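You operate a simulated robot arm through the tools that you are given. There is no shell and no other tool.

The job below is to be done with a simulated robot arm. You get a single attempt, and the scene is never put back.

## Task
Unclamp the brown block, lay it on the deck's wall-side edge and sand the specks off the plate.
Fine: knob to FREE, slider back; blue puck, put back after; the vent stays shut. What is to be rubbed or washed off counts as gone when no trace of it is left.
Where things are to end (x, y in the base frame): brown block within 0.06 m of [0.4, -0.08].

It is judged by the outcome, as a careful person would: the job done as asked, and still so three seconds after it is handed in. It fails if anything else is knocked over, pushed out of place, dropped, spilled or broken.

## Robot
A 7-joint arm with a two-finger parallel gripper, fixed in place. Base frame: the origin is at the foot of the arm, x ahead of it, y to its left, z up; the work surface is at about z = 0.8. Readings come in m, degrees, newtons and seconds.
With the tool pointing down near the work surface it reaches from about 0.24 to 0.68 m from the base axis. Its first joint turns from -66.0 to 66.0 degrees. Payload 2.4 kg.
The tool frame sits at the grasp point between the pads (the TCP): z along the fingers, y along the line on which they close. The tips reach 0.03 m beyond it. The gripper opens to 0.094 m. The fingers are 0.028 m wide and 0.01 m thick; the gripper's body (0.05 by 0.096 m) begins 0.055 m behind the TCP.
Orientation is told as [roll, pitch, yaw] about the base's x, y, z axes, in that order, counted from this pose: with the fingers straight down and closing along the base's y, the tool's x points along the base's -x, its y along +y and its z along -z.

## Interface
- The arm moves only by the tool servo_tool. Its arguments are lists of equal length, an entry for each row: "translation": the shift along the tool's x, y, z in m, a list of three; "rot": the turn, a rotation vector about the tool's x, y, z in degrees, a list of three; "fingers": the opening in per cent of the stroke, from 0 (shut) to 100 (fully open). In form: {"translation": [[x, y, z], ...], "rot": [[wx, wy, wz], ...], "fingers": [fingers, ...]}. A call has 1 to 20 rows; each row shifts and turns the commanded pose from where the row before left it, along the tool's axes as they then stand. Each row takes 0.2 s and may step no farther than 0.05 m and 8.6 degrees from the row before; otherwise, or with a gripper value out of range, the whole call is refused. Where a pose cannot be reached the arm comes as near as it can. A force on the tool above 60 N (or 10 N above the force at the start of the call, whichever is more), or a blocked arm, ends the call early, and 0.2 s more pass. The fingers move at their own pace (about 0.153 m/s each) and stop on an object; they squeeze with about 37 N. The grip force told is the motor's: it shows also when the fingers shut on nothing. Time passes only in rows, and 0.2 s behind the last, so rows that do not move let the fingers close. The reply holds the time, the measured pose of the TCP, the force on the tool along the base axes, the opening and the grip force, in the units named above and with some noise, with the torque about the TCP (base axes, N m) and any sound that the robot's microphone picked up.
- Cameras (640 x 400 px; columns grow to the right, rows downward): "scene" is fixed at [0.0448, 0.4746, 1.4513]; the picture's right is [-0.72, -0.70, 0.00], its down [-0.35, 0.36, -0.87] and it looks along [0.60, -0.62, -0.50] (base axes); focal length 359 px, centre (320, 200). "wrist" rides on the gripper at [0.076, 0.014, -0.102] in the tool frame; the picture's right is [-0.18, 0.98, 0.00], its down [-0.75, -0.14, -0.64] and it looks along [-0.63, -0.12, 0.77] (tool axes); focal length 243 px, centre (320, 200). There is no depth. A picture from a camera that has moved, and an enlarged one, comes with that camera's place and axes in the base frame and with its lens.
- snapshot(camera): a new picture of that camera. No time passes.
- inspect(camera, box): a new picture of the part [left, top, right, bottom] of that camera's present view, enlarged. No time passes.
- finish_job(): hands the job in; it is judged then, once.

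Nothing tells you positions but the pictures and the camera data. Unless the task says otherwise, let go and move clear before handing in.

The tools are called after ">>>" as a command line: name --argument value ..., lists and objects as JSON in quotes. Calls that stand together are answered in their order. servo_tool: Moves the arm, as the interface text tells. Its arguments: {"type":"object","properties":{"translation":{"type":"array"},"rot":{"type":"array"},"fingers":{"type":"array"}},"required":["translation","rot","fingers"]} The other tools are called the same way: snapshot (camera) takes a picture; inspect (camera, box) takes an enlarged picture of a part of a camera's view; finish_job () hands the job in.

At the start:

```text
clock: 0.0
position: [0.3155, -0.0689, 1.1363]
ee_rot: [-0.1, 0.0, -0.1]
ft_force: [-0.8, -0.2, -0.2]
moment: [-0.02, -0.01, 0.02]
grip_width: 0.0939
grip_force: 0.0
```

scene: 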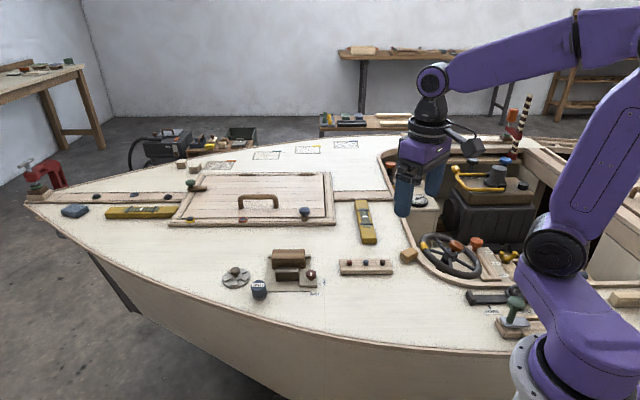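
wrist: 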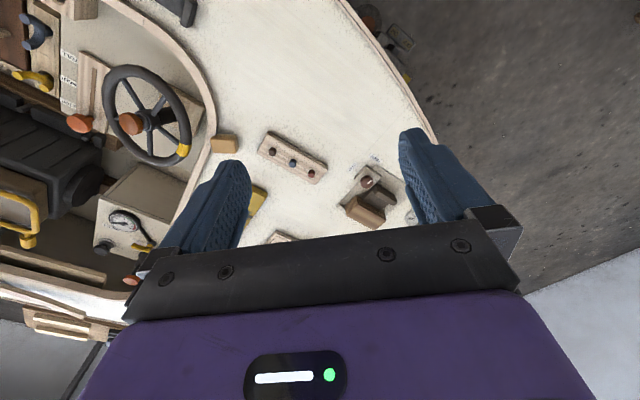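

I see a boat deck with a small clamp fixture holding a brown block, a blue knob near it, a hatch, a rail with small buttons and other things. I'll look closer before moving anything.

>>> inspect --camera "scene" --box '[210, 230, 340, 310]'

>>> inspect --camera "scene" --box '[320, 180, 480, 280]'

>>> inspect --camera "scene" --box '[160, 130, 400, 230]'

>>> inspect --camera "scene" --box '[400, 220, 560, 340]'

>>> inspect --camera "scene" --box '[20, 170, 220, 240]'

>>> inspect --camera "wrist" --box '[200, 120, 440, 250]'

```text
4.92 times, centred on (275, 270) of scene
camera zoom: at [0.0448, 0.4746, 1.4513], right [-0.72, -0.7, 0.0], down [-0.35, 0.36, -0.87], along [0.6, -0.62, -0.5], focal length 1767 px, centre (542, -145)
```

zoom: 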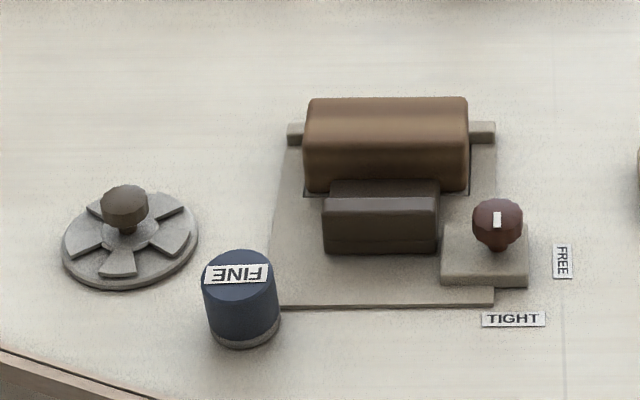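

```text
4.00 times, centred on (400, 230) of scene
camera zoom: at [0.0448, 0.4746, 1.4513], right [-0.72, -0.7, 0.0], down [-0.35, 0.36, -0.87], along [0.6, -0.62, -0.5], focal length 1436 px, centre (0, 80)
```

zoom: 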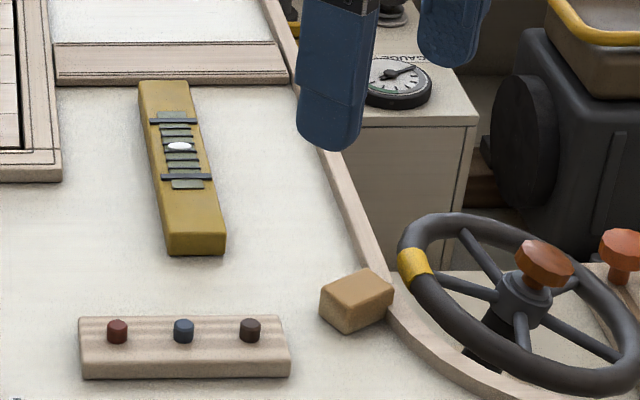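

```text
2.67 times, centred on (280, 180) of scene
camera zoom: at [0.0448, 0.4746, 1.4513], right [-0.72, -0.7, 0.0], down [-0.35, 0.36, -0.87], along [0.6, -0.62, -0.5], focal length 957 px, centre (427, 253)
```

zoom: 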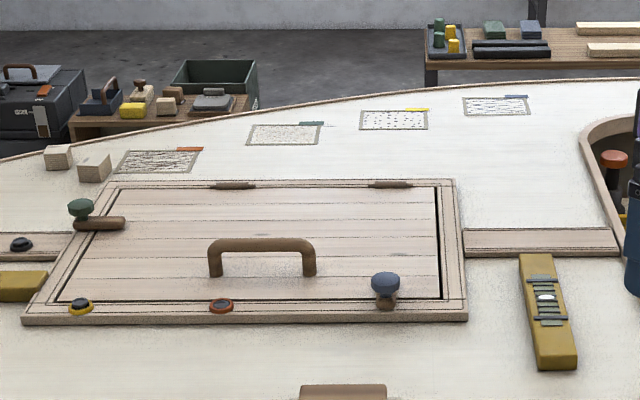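

```text
3.33 times, centred on (480, 280) of scene
camera zoom: at [0.0448, 0.4746, 1.4513], right [-0.72, -0.7, 0.0], down [-0.35, 0.36, -0.87], along [0.6, -0.62, -0.5], focal length 1196 px, centre (-213, -67)
```

zoom: 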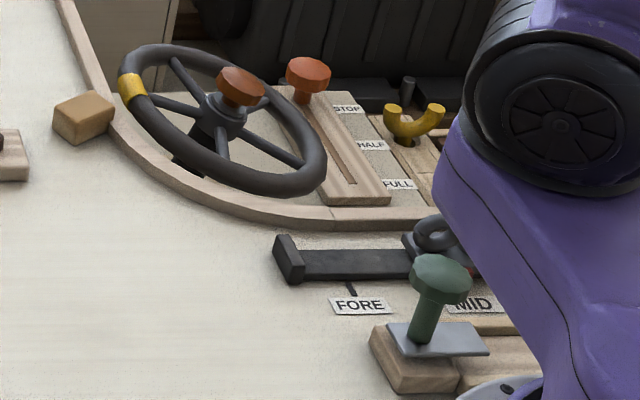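

```text
3.20 times, centred on (120, 205) of scene
camera zoom: at [0.0448, 0.4746, 1.4513], right [-0.72, -0.7, 0.0], down [-0.35, 0.36, -0.87], along [0.6, -0.62, -0.5], focal length 1148 px, centre (960, 184)
```

zoom: 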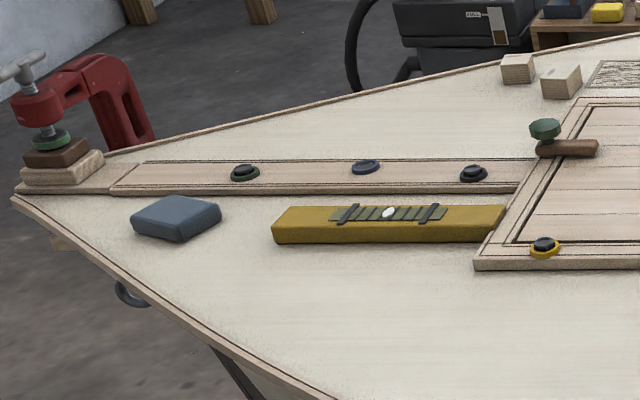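

```text
2.67 times, centred on (320, 185) of wrist
camera zoom: at [0.241, -0.0564, 1.2382], right [0.18, 0.98, 0.0], down [0.75, -0.14, 0.64], along [0.63, -0.12, -0.77], focal length 647 px, centre (320, 240)
```

zoom: 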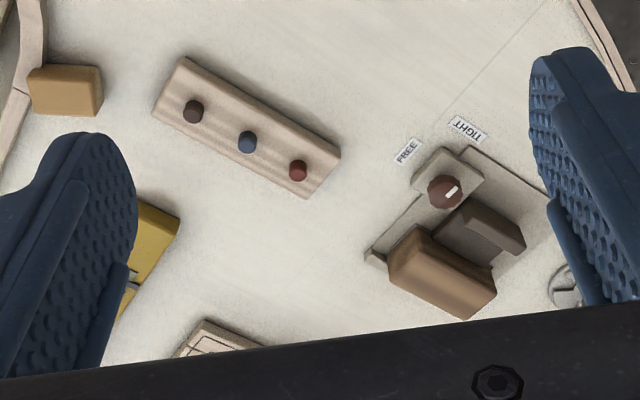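

The clamp fixture with the brown block sits near (0.63, -0.02), with the TIGHT/FREE knob, dark slider, the blue puck "FINE" and the round vent beside it. I'll zoom further to find the specks and get exact geometry.

>>> inspect --camera "scene" --box '[260, 240, 330, 300]'

>>> inspect --camera "scene" --box '[215, 255, 275, 305]'

>>> inspect --camera "wrist" --box '[330, 150, 430, 240]'

>>> inspect --camera "wrist" --box '[240, 60, 400, 200]'

>>> inspect --camera "scene" --box '[320, 240, 480, 350]'

```text
6.67 times, centred on (295, 270) of scene
camera zoom: at [0.0448, 0.4746, 1.4513], right [-0.72, -0.7, 0.0], down [-0.35, 0.36, -0.87], along [0.6, -0.62, -0.5], focal length 2393 px, centre (487, -267)
```

zoom: 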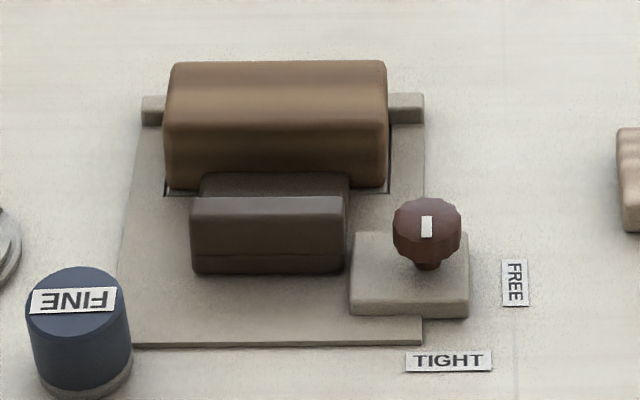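

```text
8.00 times, centred on (245, 280) of scene
camera zoom: at [0.0448, 0.4746, 1.4513], right [-0.72, -0.7, 0.0], down [-0.35, 0.36, -0.87], along [0.6, -0.62, -0.5], focal length 2871 px, centre (920, -440)
```

zoom: 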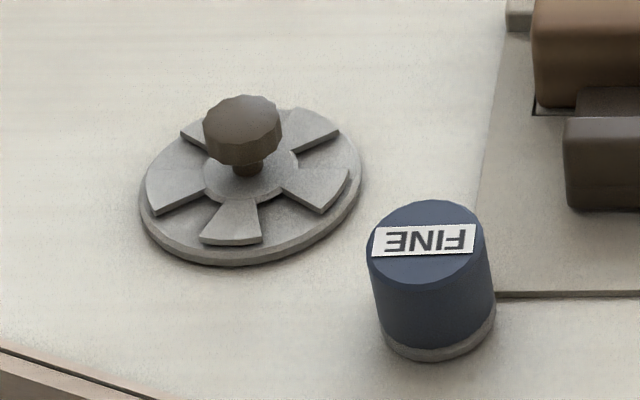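

```text
4.44 times, centred on (380, 195) of wrist
camera zoom: at [0.241, -0.0564, 1.2382], right [0.18, 0.98, 0.0], down [0.75, -0.14, 0.64], along [0.63, -0.12, -0.77], focal length 1078 px, centre (53, 222)
```

zoom: 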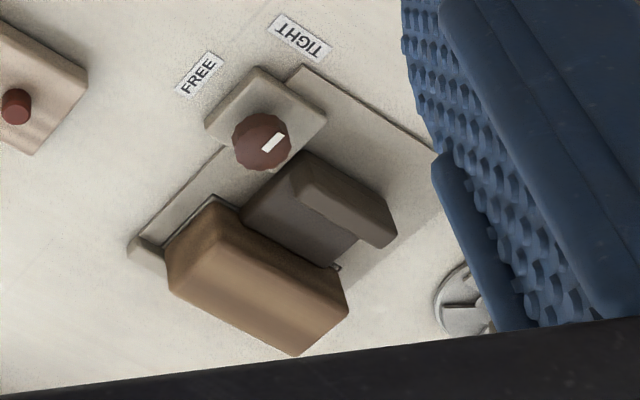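

```text
2.86 times, centred on (320, 130) of wrist
camera zoom: at [0.241, -0.0564, 1.2382], right [0.18, 0.98, 0.0], down [0.75, -0.14, 0.64], along [0.63, -0.12, -0.77], focal length 693 px, centre (320, 400)
```

zoom: 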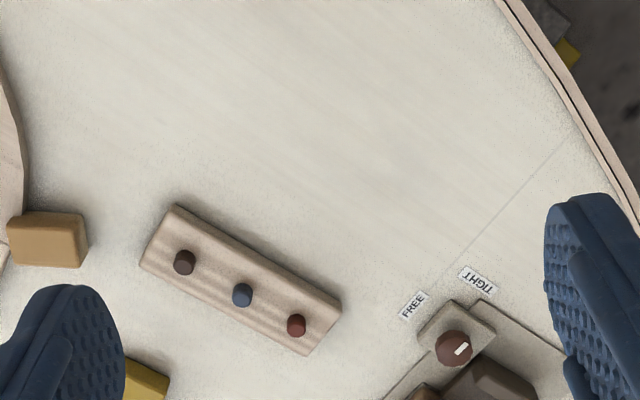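

```text
3.64 times, centred on (400, 295) of scene
camera zoom: at [0.0448, 0.4746, 1.4513], right [-0.72, -0.7, 0.0], down [-0.35, 0.36, -0.87], along [0.6, -0.62, -0.5], focal length 1305 px, centre (29, -146)
```

zoom: 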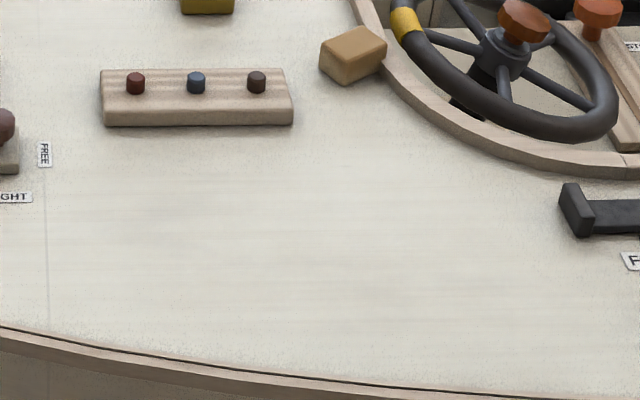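

The clamp fixture is turned about 45° in the base frame: the knob is near (0.55, -0.01), the block near (0.64, -0.02) and the blue puck near (0.60, 0.11). I'll move the hand above the clamp at a safe height for a closer look.

>>> servo_tool --translation '[[-0.0369, 0.0138, 0.0233], [-0.0369, 0.0138, 0.0233], [-0.0369, 0.0138, 0.0233], [-0.0369, 0.0138, 0.0233], [-0.0369, 0.0138, 0.0233], [0, 0, 0], [0, 0, 0], [0, 0, 0], [0, 0, 0], [0, 0, 0], [0, 0, 0], [0, 0, 0]]' --rot '[[0, 0, 0], [0, 0, 0], [0, 0, 0], [0, 0, 0], [0, 0, 0], [0, 0, 7.5], [0, 0, 7.5], [0, 0, 7.5], [0, 0, 7.5], [0, 0, 7.5], [0, 0, 7.5], [0, 0, 0]]' --fingers '[100, 100, 100, 100, 100, 100, 100, 100, 100, 100, 100, 100]'

>>> snapshot --camera "wrist"

>>> snapshot --camera "scene"

```text
clock: 2.6
position: [0.5016, -0.0015, 1.0198]
ee_rot: [0.0, 0.0, -45.2]
ft_force: [0.3, 0.8, -0.6]
moment: [0.04, 0.01, 0.04]
grip_width: 0.0941
grip_force: 0.0
```

```text
taken
camera wrist: at [0.4581, 0.0625, 1.1213], right [0.83, 0.56, 0.0], down [0.43, -0.63, 0.64], along [0.36, -0.53, -0.77], focal length 243 px, centre (320, 200)
```

wrist: 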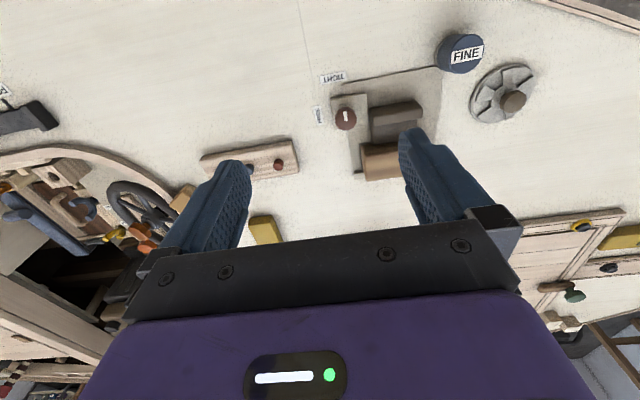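

```text
taken
```

scene: 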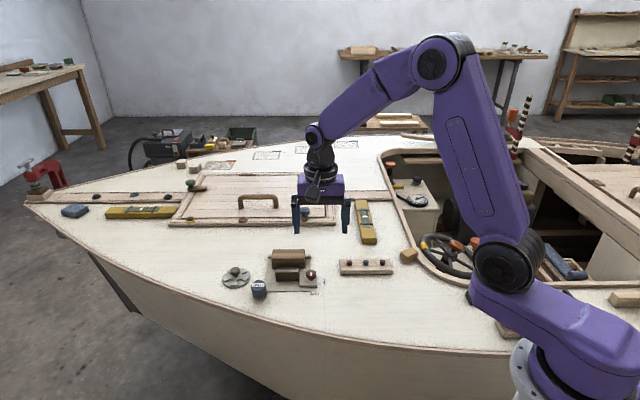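

>>> inspect --camera "wrist" --box '[300, 20, 480, 190]'

>>> inspect --camera "wrist" --box '[430, 20, 550, 130]'

>>> inspect --camera "wrist" --box '[305, 60, 425, 180]'

```text
2.35 times, centred on (390, 105) of wrist
camera zoom: at [0.4581, 0.0625, 1.1213], right [0.83, 0.56, 0.0], down [0.43, -0.63, 0.64], along [0.36, -0.53, -0.77], focal length 571 px, centre (155, 424)
```

zoom: 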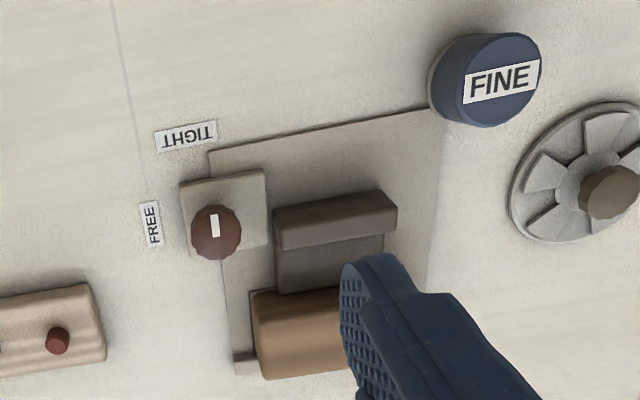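

```text
3.64 times, centred on (490, 75) of wrist
camera zoom: at [0.4581, 0.0625, 1.1213], right [0.83, 0.56, 0.0], down [0.43, -0.63, 0.64], along [0.36, -0.53, -0.77], focal length 882 px, centre (-298, 654)
```

zoom: 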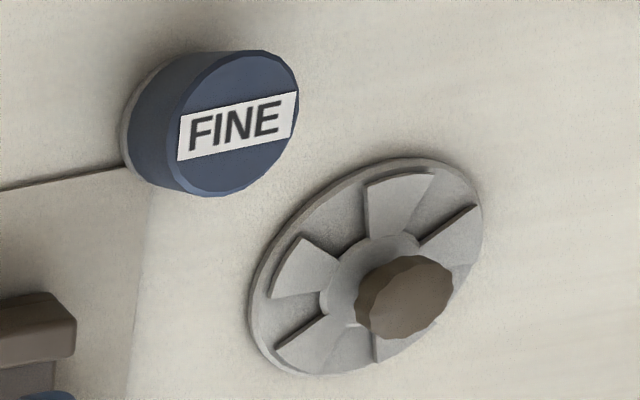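

```text
3.33 times, centred on (365, 120) of wrist
camera zoom: at [0.4581, 0.0625, 1.1213], right [0.83, 0.56, 0.0], down [0.43, -0.63, 0.64], along [0.36, -0.53, -0.77], focal length 809 px, centre (170, 467)
```

zoom: 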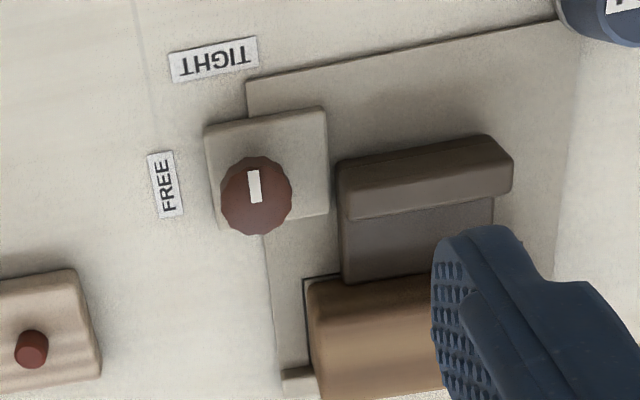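

The pointer on the knob faces TIGHT and FREE lies a quarter turn on, counter-clockwise seen from above. I take the knob's head to be at (0.550, -0.014, 0.826) and will hover above it with the fingers partly closed.

>>> servo_tool --translation '[[-0.0143, 0.0085, 0.03], [-0.0143, 0.0085, 0.03], [-0.0142, 0.0086, 0.03], [0, 0, 0.03], [0, 0, 0]]' --rot '[[0, 0, 0], [0, 0, 0], [0, 0, 0], [0, 0, 0], [0, 0, 0]]' --fingers '[60, 40, 36, 36, 36]'

>>> snapshot --camera "wrist"

>>> inspect --camera "scene" --box '[250, 200, 350, 300]'

```text
clock: 3.8
position: [0.5481, -0.0133, 0.9018]
ee_rot: [0.0, 0.1, -45.0]
ft_force: [0.7, -0.1, 0.9]
moment: [-0.01, -0.01, -0.03]
grip_width: 0.0341
grip_force: 0.0
```

```text
taken
camera wrist: at [0.5047, 0.0496, 1.0029], right [0.83, 0.56, 0.0], down [0.43, -0.63, 0.64], along [0.36, -0.53, -0.77], focal length 243 px, centre (320, 200)
```

wrist: 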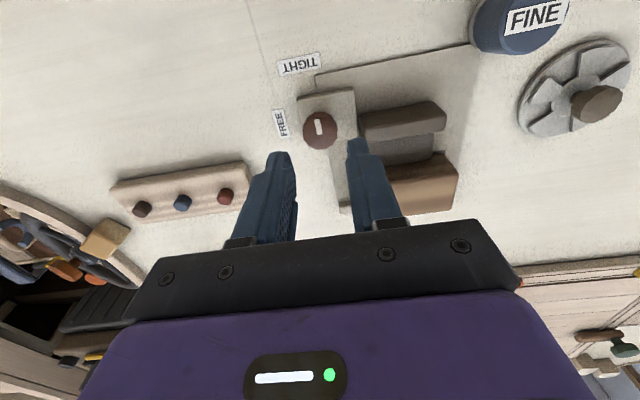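

```text
4.00 times, centred on (300, 250) of scene
camera zoom: at [0.0448, 0.4746, 1.4513], right [-0.72, -0.7, 0.0], down [-0.35, 0.36, -0.87], along [0.6, -0.62, -0.5], focal length 1436 px, centre (400, 0)
```

zoom: 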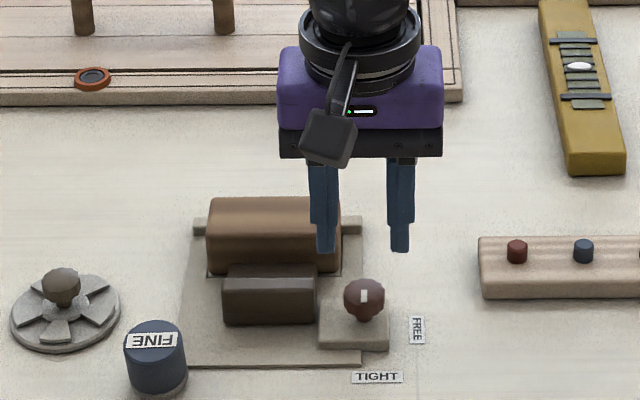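

>>> inspect --camera "wrist" --box '[250, 60, 390, 200]'

```text
2.86 times, centred on (320, 130) of wrist
camera zoom: at [0.5047, 0.0496, 1.0029], right [0.83, 0.56, 0.0], down [0.43, -0.63, 0.64], along [0.36, -0.53, -0.77], focal length 693 px, centre (320, 400)
```

zoom: 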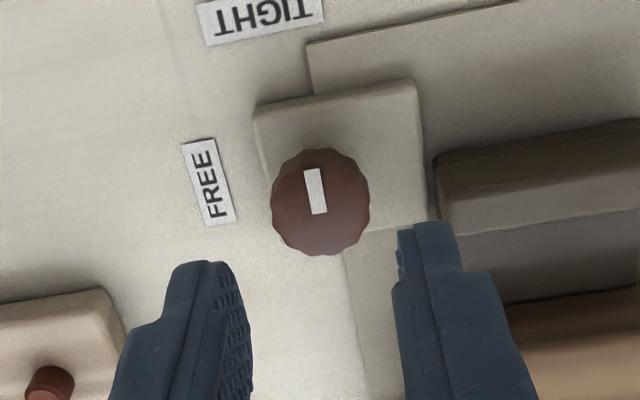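

The fingers straddle the knob's axis and clear the slider. I'll descend and grip the knob's head.

>>> servo_tool --translation '[[0, 0, 0.015], [0, 0, 0.015], [0, 0, 0.01], [0, 0, 0.01], [0, 0, 0]]' --rot '[[0, 0, 0], [0, 0, 0], [0, 0, 0], [0, 0, 0], [0, 0, 0]]' --fingers '[36, 36, 36, 36, 36]'

>>> inspect --camera "wrist" --box '[230, 60, 410, 240]'

>>> inspect --camera "scene" --box '[270, 230, 350, 300]'

```text
clock: 5.0
position: [0.5489, -0.0127, 0.8489]
ee_rot: [0.0, 0.0, -44.9]
ft_force: [0.8, -0.3, 0.2]
moment: [-0.02, 0.02, 0.01]
grip_width: 0.0336
grip_force: 0.0
```

```text
2.22 times, centred on (320, 150) of wrist
camera zoom: at [0.5064, 0.0495, 0.9509], right [0.83, 0.56, 0.0], down [0.43, -0.63, 0.64], along [0.36, -0.53, -0.77], focal length 539 px, centre (320, 311)
```

zoom: 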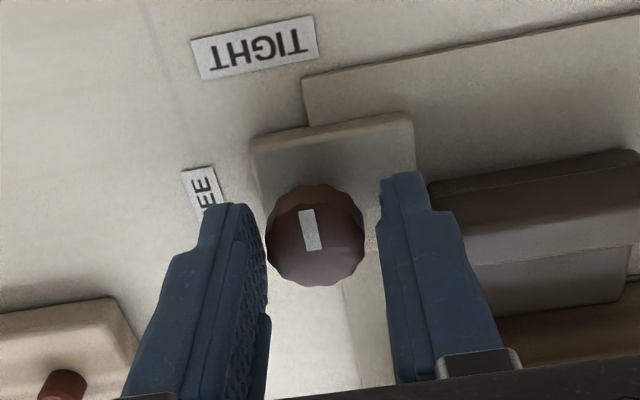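

```text
5.71 times, centred on (310, 265) of scene
camera zoom: at [0.0448, 0.4746, 1.4513], right [-0.72, -0.7, 0.0], down [-0.35, 0.36, -0.87], along [0.6, -0.62, -0.5], focal length 2051 px, centre (377, -171)
```

zoom: 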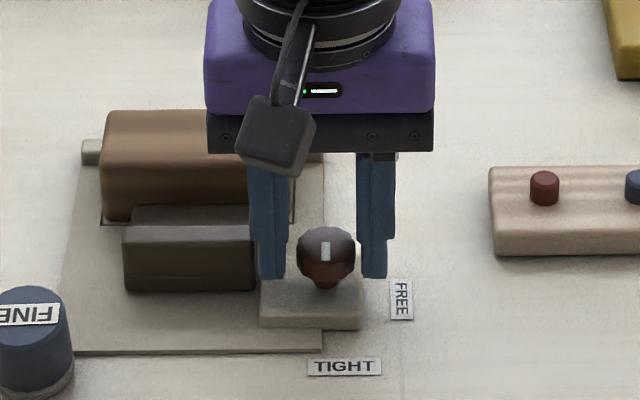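

>>> servo_tool --translation '[[0, 0, 0], [0, 0, 0], [0, 0, 0]]' --rot '[[0, 0, 0], [0, 0, 0], [0, 0, 0]]' --fingers '[15, 0, 0]'

>>> servo_tool --translation '[[0, 0, 0], [0, 0, 0], [0, 0, 0], [0, 0, 0], [0, 0, 0], [0, 0, 0], [0, 0, 0]]' --rot '[[0, 0, -5], [0, 0, -7.5], [0, 0, -7.5], [0, 0, -7.5], [0, 0, -7.5], [0, 0, -7.5], [0, 0, 0]]' --fingers '[0, 0, 0, 0, 0, 0, 0]'

>>> inspect --camera "scene" --box '[260, 230, 350, 310]'

```text
clock: 5.8
position: [0.548, -0.0139, 0.8486]
ee_rot: [-0.1, 0.0, -45.2]
ft_force: [-5.0, -5.7, 0.3]
moment: [0.17, 0.38, 0.06]
grip_width: 0.0254
grip_force: 44.8
```

```text
clock: 7.4
position: [0.5492, -0.0141, 0.8493]
ee_rot: [-0.1, 0.3, -2.5]
ft_force: [-7.9, -14.9, -27.4]
moment: [-0.27, -0.69, 0.0]
grip_width: 0.0249
grip_force: 45.2
```

```text
5.00 times, centred on (305, 270) of scene
camera zoom: at [0.0451, 0.4742, 1.4514], right [-0.72, -0.7, 0.0], down [-0.35, 0.36, -0.87], along [0.6, -0.62, -0.5], focal length 1795 px, centre (395, -150)
```

zoom: 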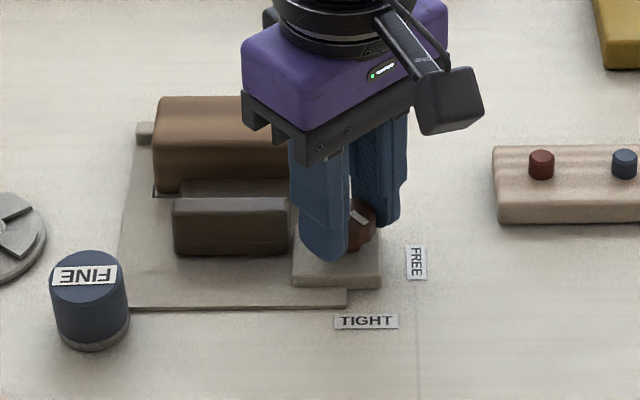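

The knob is turning with the fingers, with a small vertical strain. I'll ease down slightly and continue the turn in shorter calls, watching forces.

>>> servo_tool --translation '[[0, 0, 0.0005], [0, 0, 0], [0, 0, 0], [0, 0, 0]]' --rot '[[0, 0, -6], [0, 0, -7.5], [0, 0, -7.5], [0, 0, 0]]' --fingers '[0, 0, 0, 0]'

>>> inspect --camera "scene" --box '[260, 230, 350, 310]'

>>> inspect --camera "wrist" --box '[230, 60, 410, 240]'

```text
clock: 8.4
position: [0.5493, -0.014, 0.849]
ee_rot: [0.0, 0.0, 18.5]
ft_force: [-6.7, -18.4, -17.5]
moment: [-0.75, 1.14, 0.03]
grip_width: 0.0251
grip_force: 45.6
```

```text
5.00 times, centred on (305, 270) of scene
camera zoom: at [0.045, 0.4742, 1.4514], right [-0.72, -0.7, 0.0], down [-0.35, 0.36, -0.87], along [0.6, -0.62, -0.5], focal length 1795 px, centre (395, -150)
```

zoom: 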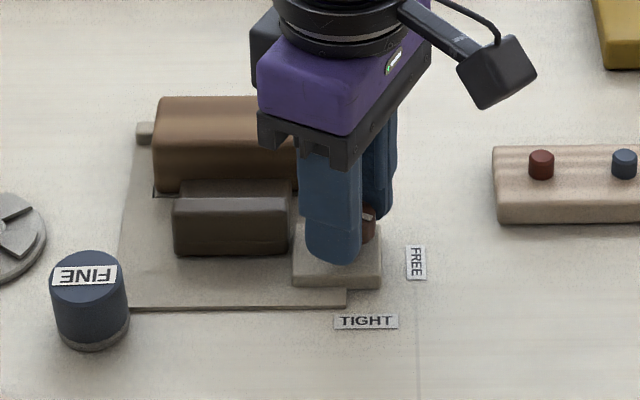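

```text
2.22 times, centred on (320, 150) of wrist
camera zoom: at [0.473, -0.0257, 0.9511], right [-0.14, 0.99, 0.0], down [0.76, 0.11, 0.64], along [0.63, 0.09, -0.77], focal length 539 px, centre (320, 311)
```

zoom: 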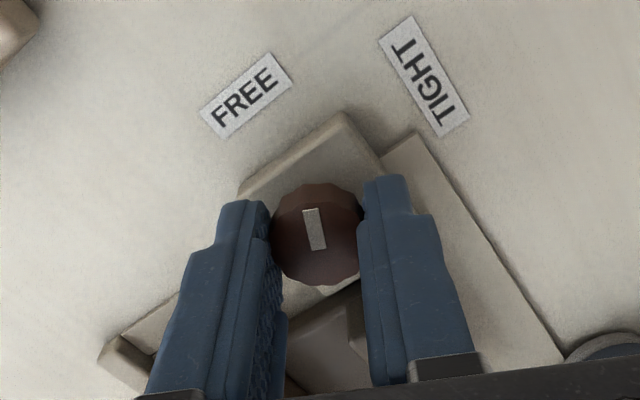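

>>> servo_tool --translation '[[0, 0, 0.0003], [0, 0, 0], [0, 0, 0], [0, 0, 0], [0, 0, 0]]' --rot '[[0, 0, -6.5], [0, 0, -6.5], [0, 0, -6.5], [0, 0, -6.5], [0, 0, 0]]' --fingers '[0, 0, 0, 0, 0]'

>>> inspect --camera "wrist" --box '[230, 60, 410, 240]'

>>> inspect --camera "scene" --box '[260, 230, 350, 310]'

```text
clock: 9.6
position: [0.5486, -0.0143, 0.8497]
ee_rot: [0.1, 0.1, 44.6]
ft_force: [-13.7, -18.5, 5.0]
moment: [-0.95, 0.72, 0.03]
grip_width: 0.0252
grip_force: 45.6
```

```text
2.22 times, centred on (320, 150) of wrist
camera zoom: at [0.4853, -0.0582, 0.9511], right [-0.56, 0.83, 0.0], down [0.64, 0.43, 0.64], along [0.53, 0.36, -0.77], focal length 539 px, centre (320, 311)
```

zoom: 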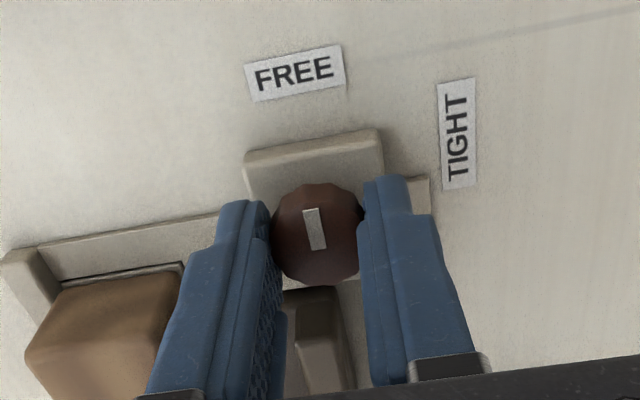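

```text
5.00 times, centred on (305, 270) of scene
camera zoom: at [0.0444, 0.4742, 1.4514], right [-0.72, -0.7, 0.0], down [-0.35, 0.36, -0.87], along [0.6, -0.62, -0.5], focal length 1795 px, centre (395, -150)
```

zoom: 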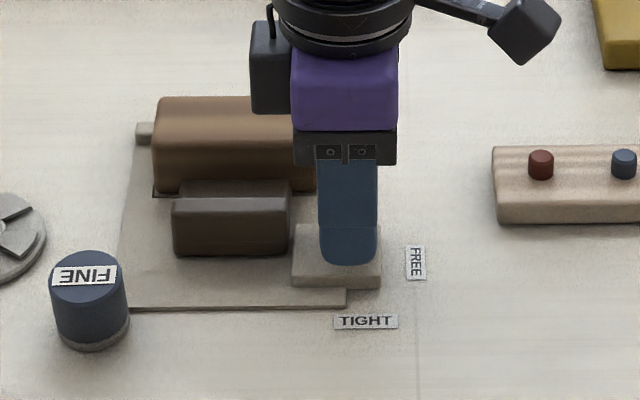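

The pointer now faces FREE. I'll release the knob and rise clear to look at the slider.

>>> servo_tool --translation '[[0, 0, 0], [0, 0, 0], [0, 0, -0.02], [0, 0, -0.03], [0, 0, -0.04], [0, 0, 0]]' --rot '[[0, 0, 0], [0, 0, 0], [0, 0, 0], [0, 0, 0], [0, 0, 0], [0, 0, 0]]' --fingers '[38, 38, 38, 38, 38, 38]'

>>> snapshot --camera "wrist"

>>> inspect --camera "scene" --box '[260, 230, 350, 310]'

```text
clock: 11.0
position: [0.5479, -0.0144, 0.9391]
ee_rot: [-0.1, 0.1, 44.5]
ft_force: [0.1, 0.4, 0.4]
moment: [-0.03, -0.01, 0.01]
grip_width: 0.0359
grip_force: 0.2
```

```text
taken
camera wrist: at [0.4844, -0.0591, 1.0408], right [-0.56, 0.83, 0.0], down [0.64, 0.43, 0.64], along [0.53, 0.36, -0.77], focal length 243 px, centre (320, 200)
```

wrist: 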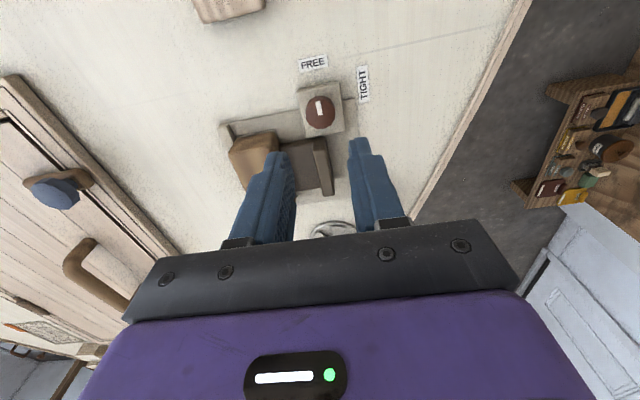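

```text
5.00 times, centred on (305, 270) of scene
camera zoom: at [0.0448, 0.4746, 1.4513], right [-0.72, -0.7, 0.0], down [-0.35, 0.36, -0.87], along [0.6, -0.62, -0.5], focal length 1795 px, centre (395, -150)
```

zoom: 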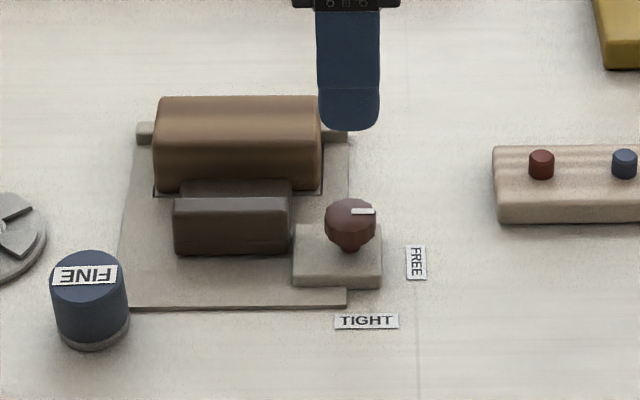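

>>> inspect --camera "wrist" --box '[210, 80, 370, 220]'

```text
2.86 times, centred on (290, 150) of wrist
camera zoom: at [0.4844, -0.0591, 1.0408], right [-0.56, 0.83, 0.0], down [0.64, 0.43, 0.64], along [0.53, 0.36, -0.77], focal length 693 px, centre (406, 343)
```

zoom: 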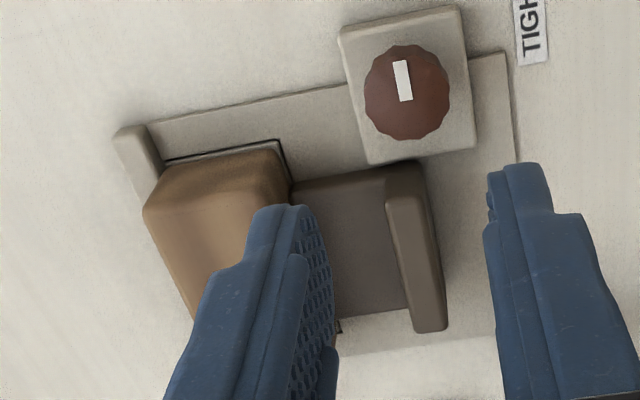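

The knob now points to FREE. The slider's upright handle centre is near (0.596, 0.020) with a free gap to the block; I'll move over it with the fingers closing across its thickness.

>>> servo_tool --translation '[[-0.0296, -0.0046, 0], [-0.0296, -0.0046, 0], [0, 0, 0.025], [0, 0, 0.025], [0, 0, 0]]' --rot '[[0, 0, 0], [0, 0, 0], [0, 0, 0], [0, 0, 0], [0, 0, 0]]' --fingers '[38, 38, 38, 38, 38]'

>>> snapshot --camera "wrist"

>>> inspect --camera "scene" --box '[240, 210, 340, 300]'

```text
clock: 12.2
position: [0.6005, 0.0227, 0.89]
ee_rot: [-0.1, 0.0, 44.5]
ft_force: [0.0, 0.1, -1.6]
moment: [0.04, -0.05, 0.03]
grip_width: 0.0357
grip_force: 0.1
```

```text
taken
camera wrist: at [0.5364, -0.0218, 0.9928], right [-0.56, 0.83, 0.0], down [0.64, 0.43, 0.64], along [0.53, 0.36, -0.77], focal length 243 px, centre (320, 200)
```

wrist: 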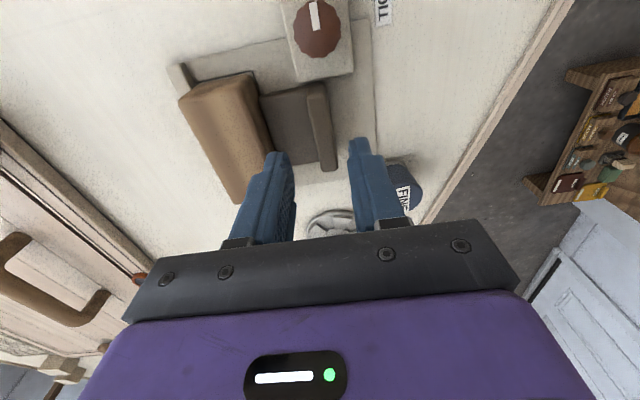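

```text
4.44 times, centred on (290, 255) of scene
camera zoom: at [0.0448, 0.4746, 1.4513], right [-0.72, -0.7, 0.0], down [-0.35, 0.36, -0.87], along [0.6, -0.62, -0.5], focal length 1595 px, centre (453, -44)
```

zoom: 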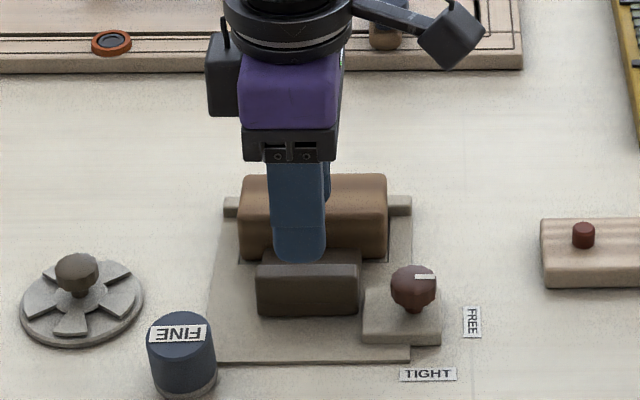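

>>> inspect --camera "wrist" --box '[220, 60, 390, 220]'

```text
2.50 times, centred on (305, 140) of wrist
camera zoom: at [0.5364, -0.0218, 0.9928], right [-0.56, 0.83, 0.0], down [0.64, 0.43, 0.64], along [0.53, 0.36, -0.77], focal length 606 px, centre (358, 350)
```

zoom: 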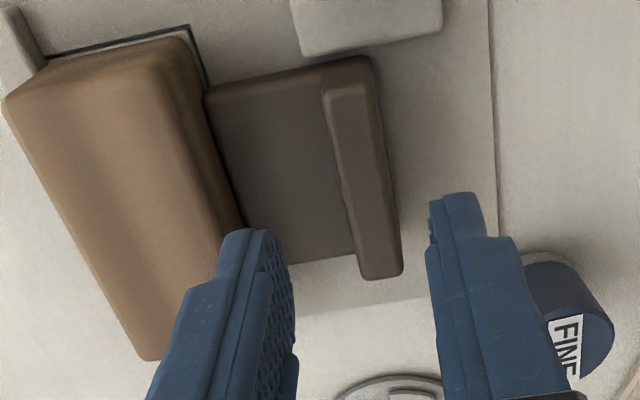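

The slider handle lies midway between the fingers, with the block well clear of the inner finger. I'll descend to just above the slider's tongue.

>>> servo_tool --translation '[[0, 0, 0.015], [0, 0, 0.01], [0, 0, 0.008], [0, 0, 0.007], [0, 0, 0]]' --rot '[[0, 0, 0], [0, 0, 0], [0, 0, 0], [0, 0, 0], [0, 0, 0]]' --fingers '[38, 38, 38, 38, 38]'

>>> inspect --camera "wrist" --box '[220, 60, 390, 220]'

>>> inspect --camera "scene" --box '[250, 230, 330, 300]'

```text
clock: 13.4
position: [0.5999, 0.0209, 0.8489]
ee_rot: [-0.1, 0.0, 44.5]
ft_force: [0.7, 1.0, -0.4]
moment: [0.01, -0.02, -0.01]
grip_width: 0.0357
grip_force: 0.1
```

```text
2.50 times, centred on (305, 140) of wrist
camera zoom: at [0.5355, -0.0237, 0.9507], right [-0.56, 0.83, 0.0], down [0.64, 0.43, 0.64], along [0.53, 0.36, -0.77], focal length 606 px, centre (358, 350)
```

zoom: 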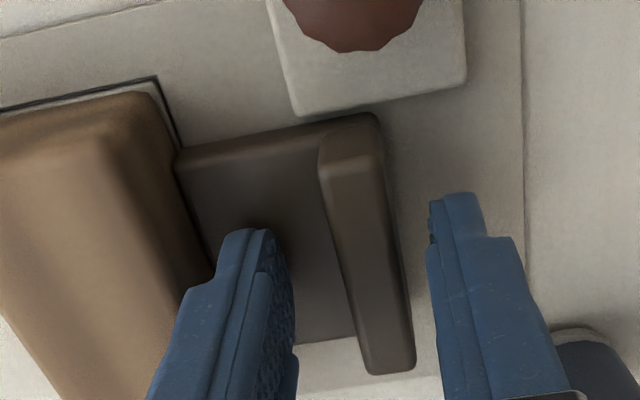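

```text
5.71 times, centred on (290, 265) of scene
camera zoom: at [0.0448, 0.4746, 1.4513], right [-0.72, -0.7, 0.0], down [-0.35, 0.36, -0.87], along [0.6, -0.62, -0.5], focal length 2051 px, centre (491, -171)
```

zoom: 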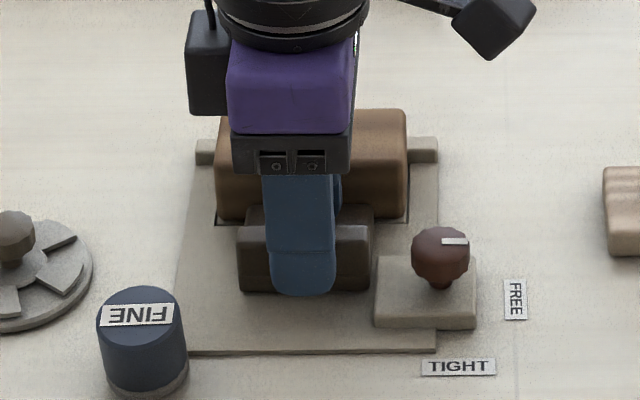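

>>> servo_tool --translation '[[0, 0, 0], [0, 0, 0], [0, 0, 0], [0, 0.005, 0], [0, 0.005, 0], [0, 0.005, 0], [0, 0, 0]]' --rot '[[0, 0, 0], [0, 0, 0], [0, 0, 0], [0, 0, 0], [0, 0, 0], [0, 0, 0], [0, 0, 0]]' --fingers '[15, 0, 0, 0, 0, 0, 0]'

>>> inspect --camera "scene" --box '[250, 230, 330, 300]'

>>> inspect --camera "wrist" --box '[200, 40, 400, 220]'

```text
clock: 15.0
position: [0.5873, 0.0327, 0.8482]
ee_rot: [0.0, -0.1, 44.5]
ft_force: [2.5, 1.0, -23.1]
moment: [0.81, -0.91, 1.19]
grip_width: 0.014
grip_force: 45.3
```

```text
5.71 times, centred on (290, 265) of scene
camera zoom: at [0.0453, 0.4746, 1.4512], right [-0.72, -0.7, 0.0], down [-0.35, 0.36, -0.87], along [0.6, -0.62, -0.5], focal length 2051 px, centre (491, -171)
```

zoom: 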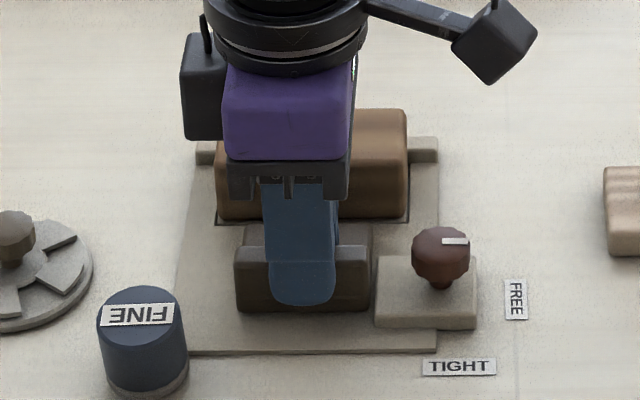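

```text
2.22 times, centred on (300, 130) of wrist
camera zoom: at [0.5239, -0.0116, 0.9506], right [-0.56, 0.83, 0.0], down [0.64, 0.43, 0.64], along [0.53, 0.36, -0.77], focal length 539 px, centre (364, 356)
```

zoom: 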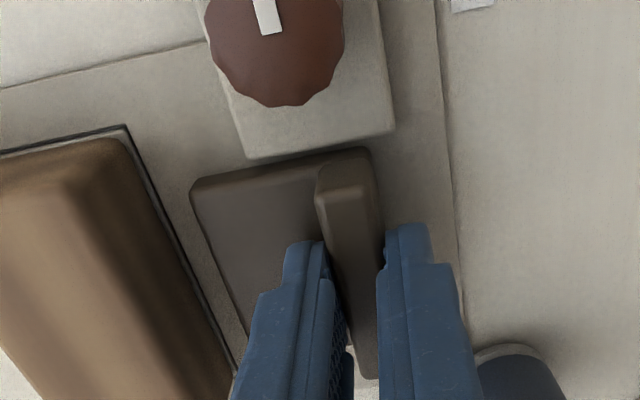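

The slider slides back freely. I'll continue a little until it reaches its stop.

>>> servo_tool --translation '[[0, 0.004, 0.0005], [0, 0.004, 0], [0, 0, 0]]' --rot '[[0, 0, 0], [0, 0, 0], [0, 0, 0]]' --fingers '[0, 0, 0]'

>>> inspect --camera "scene" --box '[250, 230, 330, 300]'

```text
clock: 15.8
position: [0.5818, 0.0384, 0.849]
ee_rot: [-0.1, 0.2, 44.6]
ft_force: [2.3, 2.0, -17.2]
moment: [-0.32, 0.26, 1.23]
grip_width: 0.0139
grip_force: 45.1
```

```text
5.71 times, centred on (290, 265) of scene
camera zoom: at [0.0452, 0.4747, 1.4512], right [-0.72, -0.7, 0.0], down [-0.35, 0.36, -0.87], along [0.6, -0.62, -0.5], focal length 2051 px, centre (491, -171)
```

zoom: 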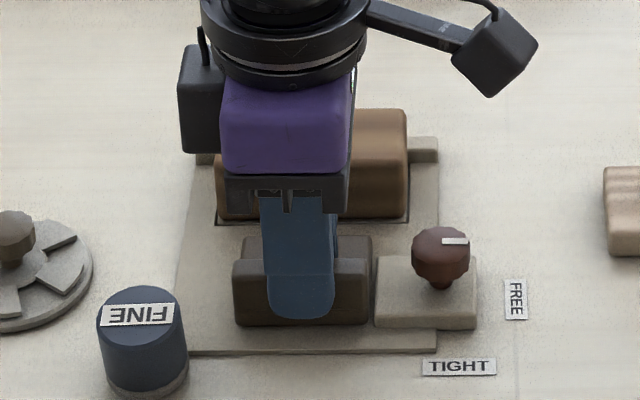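

>>> servo_tool --translation '[[0, 0.003, 0.0004], [0, 0.003, 0], [0, 0.003, 0], [0, 0, 0]]' --rot '[[0, 0, 0], [0, 0, 0], [0, 0, 0], [0, 0, 0]]' --fingers '[0, 0, 0, 0]'

>>> inspect --camera "scene" --box '[250, 230, 330, 300]'

```text
clock: 16.8
position: [0.5765, 0.0434, 0.8501]
ee_rot: [0.1, 0.0, 44.5]
ft_force: [-2.6, -3.0, 1.5]
moment: [-0.81, 0.71, 1.28]
grip_width: 0.0138
grip_force: 44.6
```

```text
5.71 times, centred on (290, 265) of scene
camera zoom: at [0.0447, 0.4745, 1.4513], right [-0.72, -0.7, 0.0], down [-0.35, 0.36, -0.87], along [0.6, -0.62, -0.5], focal length 2051 px, centre (491, -171)
```

zoom: 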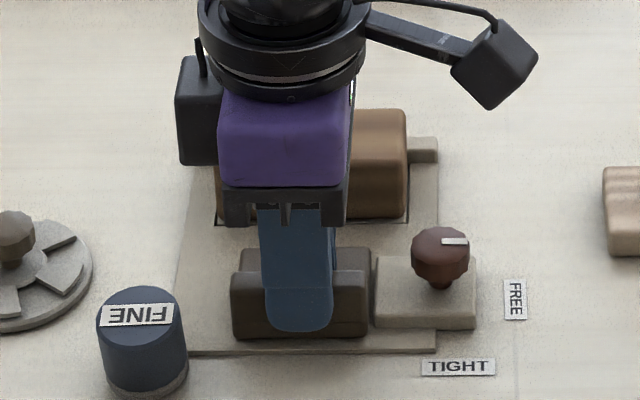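

>>> servo_tool --translation '[[0, 0.002, 0], [0, 0.002, 0], [0, 0, 0]]' --rot '[[0, 0, 0], [0, 0, 0], [0, 0, 0]]' --fingers '[0, 0, 0]'

>>> inspect --camera "scene" --box '[250, 230, 330, 300]'

```text
clock: 17.6
position: [0.5761, 0.0446, 0.848]
ee_rot: [-0.3, -0.3, 44.2]
ft_force: [19.6, -18.8, -12.0]
moment: [0.18, -0.3, 1.21]
grip_width: 0.0138
grip_force: 45.0
```

```text
5.71 times, centred on (290, 265) of scene
camera zoom: at [0.0455, 0.4742, 1.4514], right [-0.72, -0.7, 0.0], down [-0.35, 0.36, -0.87], along [0.6, -0.62, -0.5], focal length 2051 px, centre (491, -171)
```

zoom: 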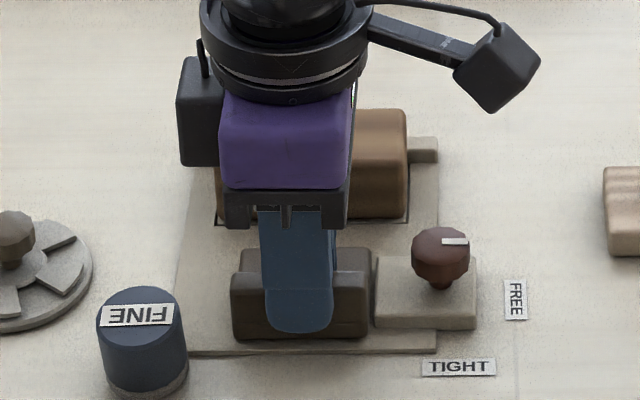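

The slider has met its stop: fully back. I'll let go and rise, then view the freed block.

>>> servo_tool --translation '[[0, -0.002, 0], [0, 0, 0], [0, 0, 0], [0, 0, -0.02], [0, 0, -0.04], [0, 0, -0.045], [0, 0, 0]]' --rot '[[0, 0, 0], [0, 0, 0], [0, 0, 0], [0, 0, 0], [0, 0, 0], [0, 0, 0], [0, 0, 0]]' --fingers '[0, 34, 34, 34, 50, 66, 66]'

>>> snapshot --camera "wrist"

>>> inspect --camera "scene" --box '[240, 230, 330, 300]'

```text
clock: 19.2
position: [0.5717, 0.0446, 0.9544]
ee_rot: [0.1, -0.1, 44.5]
ft_force: [0.4, 0.3, 0.1]
moment: [-0.02, 0.02, 0.04]
grip_width: 0.0621
grip_force: 0.0
```

```text
taken
camera wrist: at [0.5088, 0.0, 1.0568], right [-0.56, 0.83, 0.0], down [0.64, 0.43, 0.64], along [0.53, 0.36, -0.77], focal length 243 px, centre (320, 200)
```

wrist: 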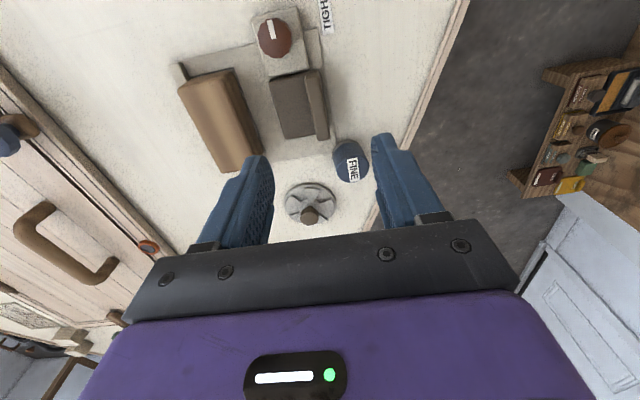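

```text
5.71 times, centred on (285, 265) of scene
camera zoom: at [0.0448, 0.4746, 1.4513], right [-0.72, -0.7, 0.0], down [-0.35, 0.36, -0.87], along [0.6, -0.62, -0.5], focal length 2051 px, centre (520, -171)
```

zoom: 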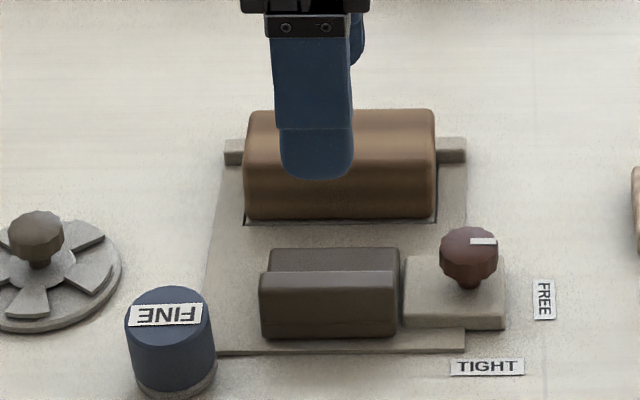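

>>> inspect --camera "wrist" --box '[160, 50, 350, 190]'

>>> inspect --camera "scene" --box '[265, 235, 325, 285]'

```text
2.86 times, centred on (255, 120) of wrist
camera zoom: at [0.5088, 0.0, 1.0568], right [-0.56, 0.83, 0.0], down [0.64, 0.43, 0.64], along [0.53, 0.36, -0.77], focal length 693 px, centre (506, 429)
```

zoom: 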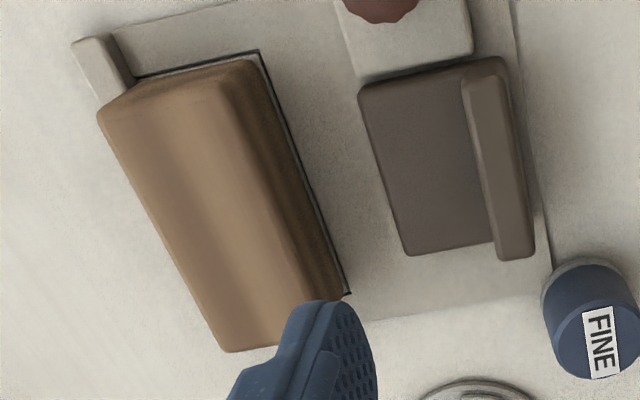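

```text
8.00 times, centred on (295, 260) of scene
camera zoom: at [0.0448, 0.4746, 1.4513], right [-0.72, -0.7, 0.0], down [-0.35, 0.36, -0.87], along [0.6, -0.62, -0.5], focal length 2871 px, centre (520, -280)
```

zoom: 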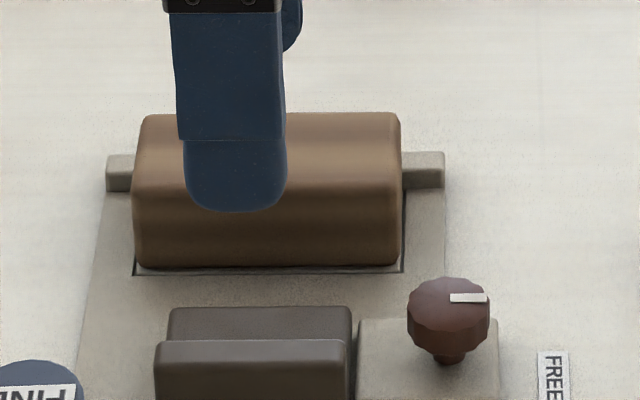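

The slider is back and the block is free; I take its centre to be (0.642, -0.020), about 0.09 × 0.042 × 0.04 m, lying along the 45° line. I'll move over it with the fingers open wide enough to straddle it.

>>> servo_tool --translation '[[-0.001, -0.0315, 0], [-0.001, -0.0315, 0], [-0.001, -0.0314, 0], [0, 0, 0.02], [0, 0, 0]]' --rot '[[0, 0, 0], [0, 0, 0], [0, 0, 0], [0, 0, 0], [0, 0, 0]]' --fingers '[75, 75, 75, 75, 75]'

>>> snapshot --camera "wrist"

>>> inspect --camera "scene" --box '[240, 210, 340, 290]'

```text
clock: 20.4
position: [0.6433, -0.0208, 0.9342]
ee_rot: [0.0, 0.0, 44.5]
ft_force: [0.2, -0.2, -0.6]
moment: [0.0, -0.01, 0.0]
grip_width: 0.0703
grip_force: 0.0
```

```text
taken
camera wrist: at [0.5796, -0.0645, 1.0362], right [-0.56, 0.83, 0.0], down [0.64, 0.43, 0.64], along [0.53, 0.36, -0.77], focal length 243 px, centre (320, 200)
```

wrist: 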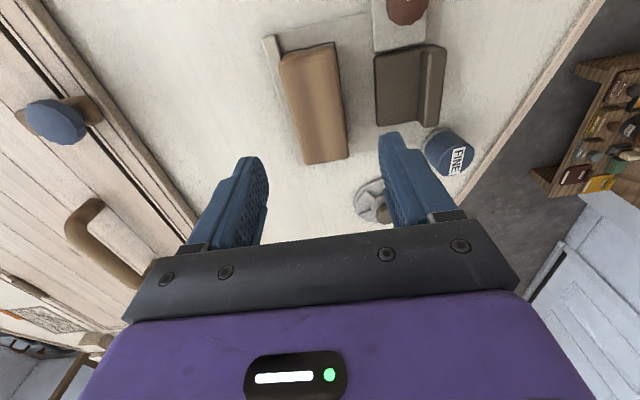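

```text
5.00 times, centred on (290, 250) of scene
camera zoom: at [0.0448, 0.4746, 1.4513], right [-0.72, -0.7, 0.0], down [-0.35, 0.36, -0.87], along [0.6, -0.62, -0.5], focal length 1795 px, centre (470, -50)
```

zoom: 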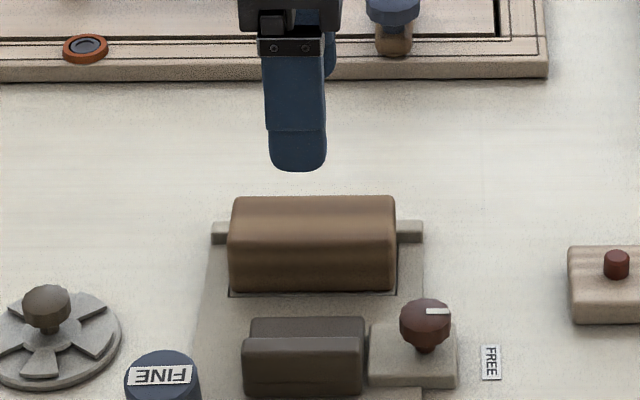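

>>> inspect --camera "wrist" --box '[240, 20, 460, 190]'

```text
2.35 times, centred on (350, 105) of wrist
camera zoom: at [0.5796, -0.0645, 1.0362], right [-0.56, 0.83, 0.0], down [0.64, 0.43, 0.64], along [0.53, 0.36, -0.77], focal length 571 px, centre (249, 424)
```

zoom: 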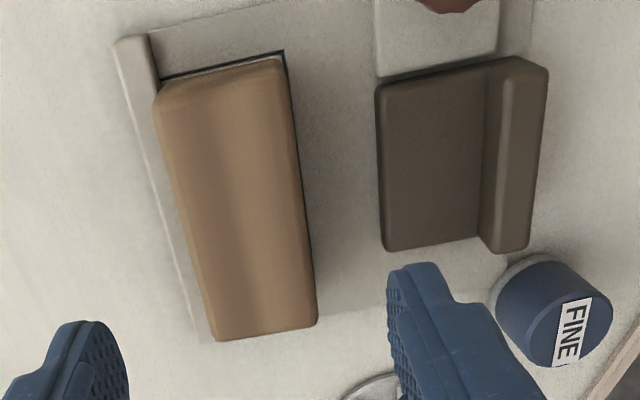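

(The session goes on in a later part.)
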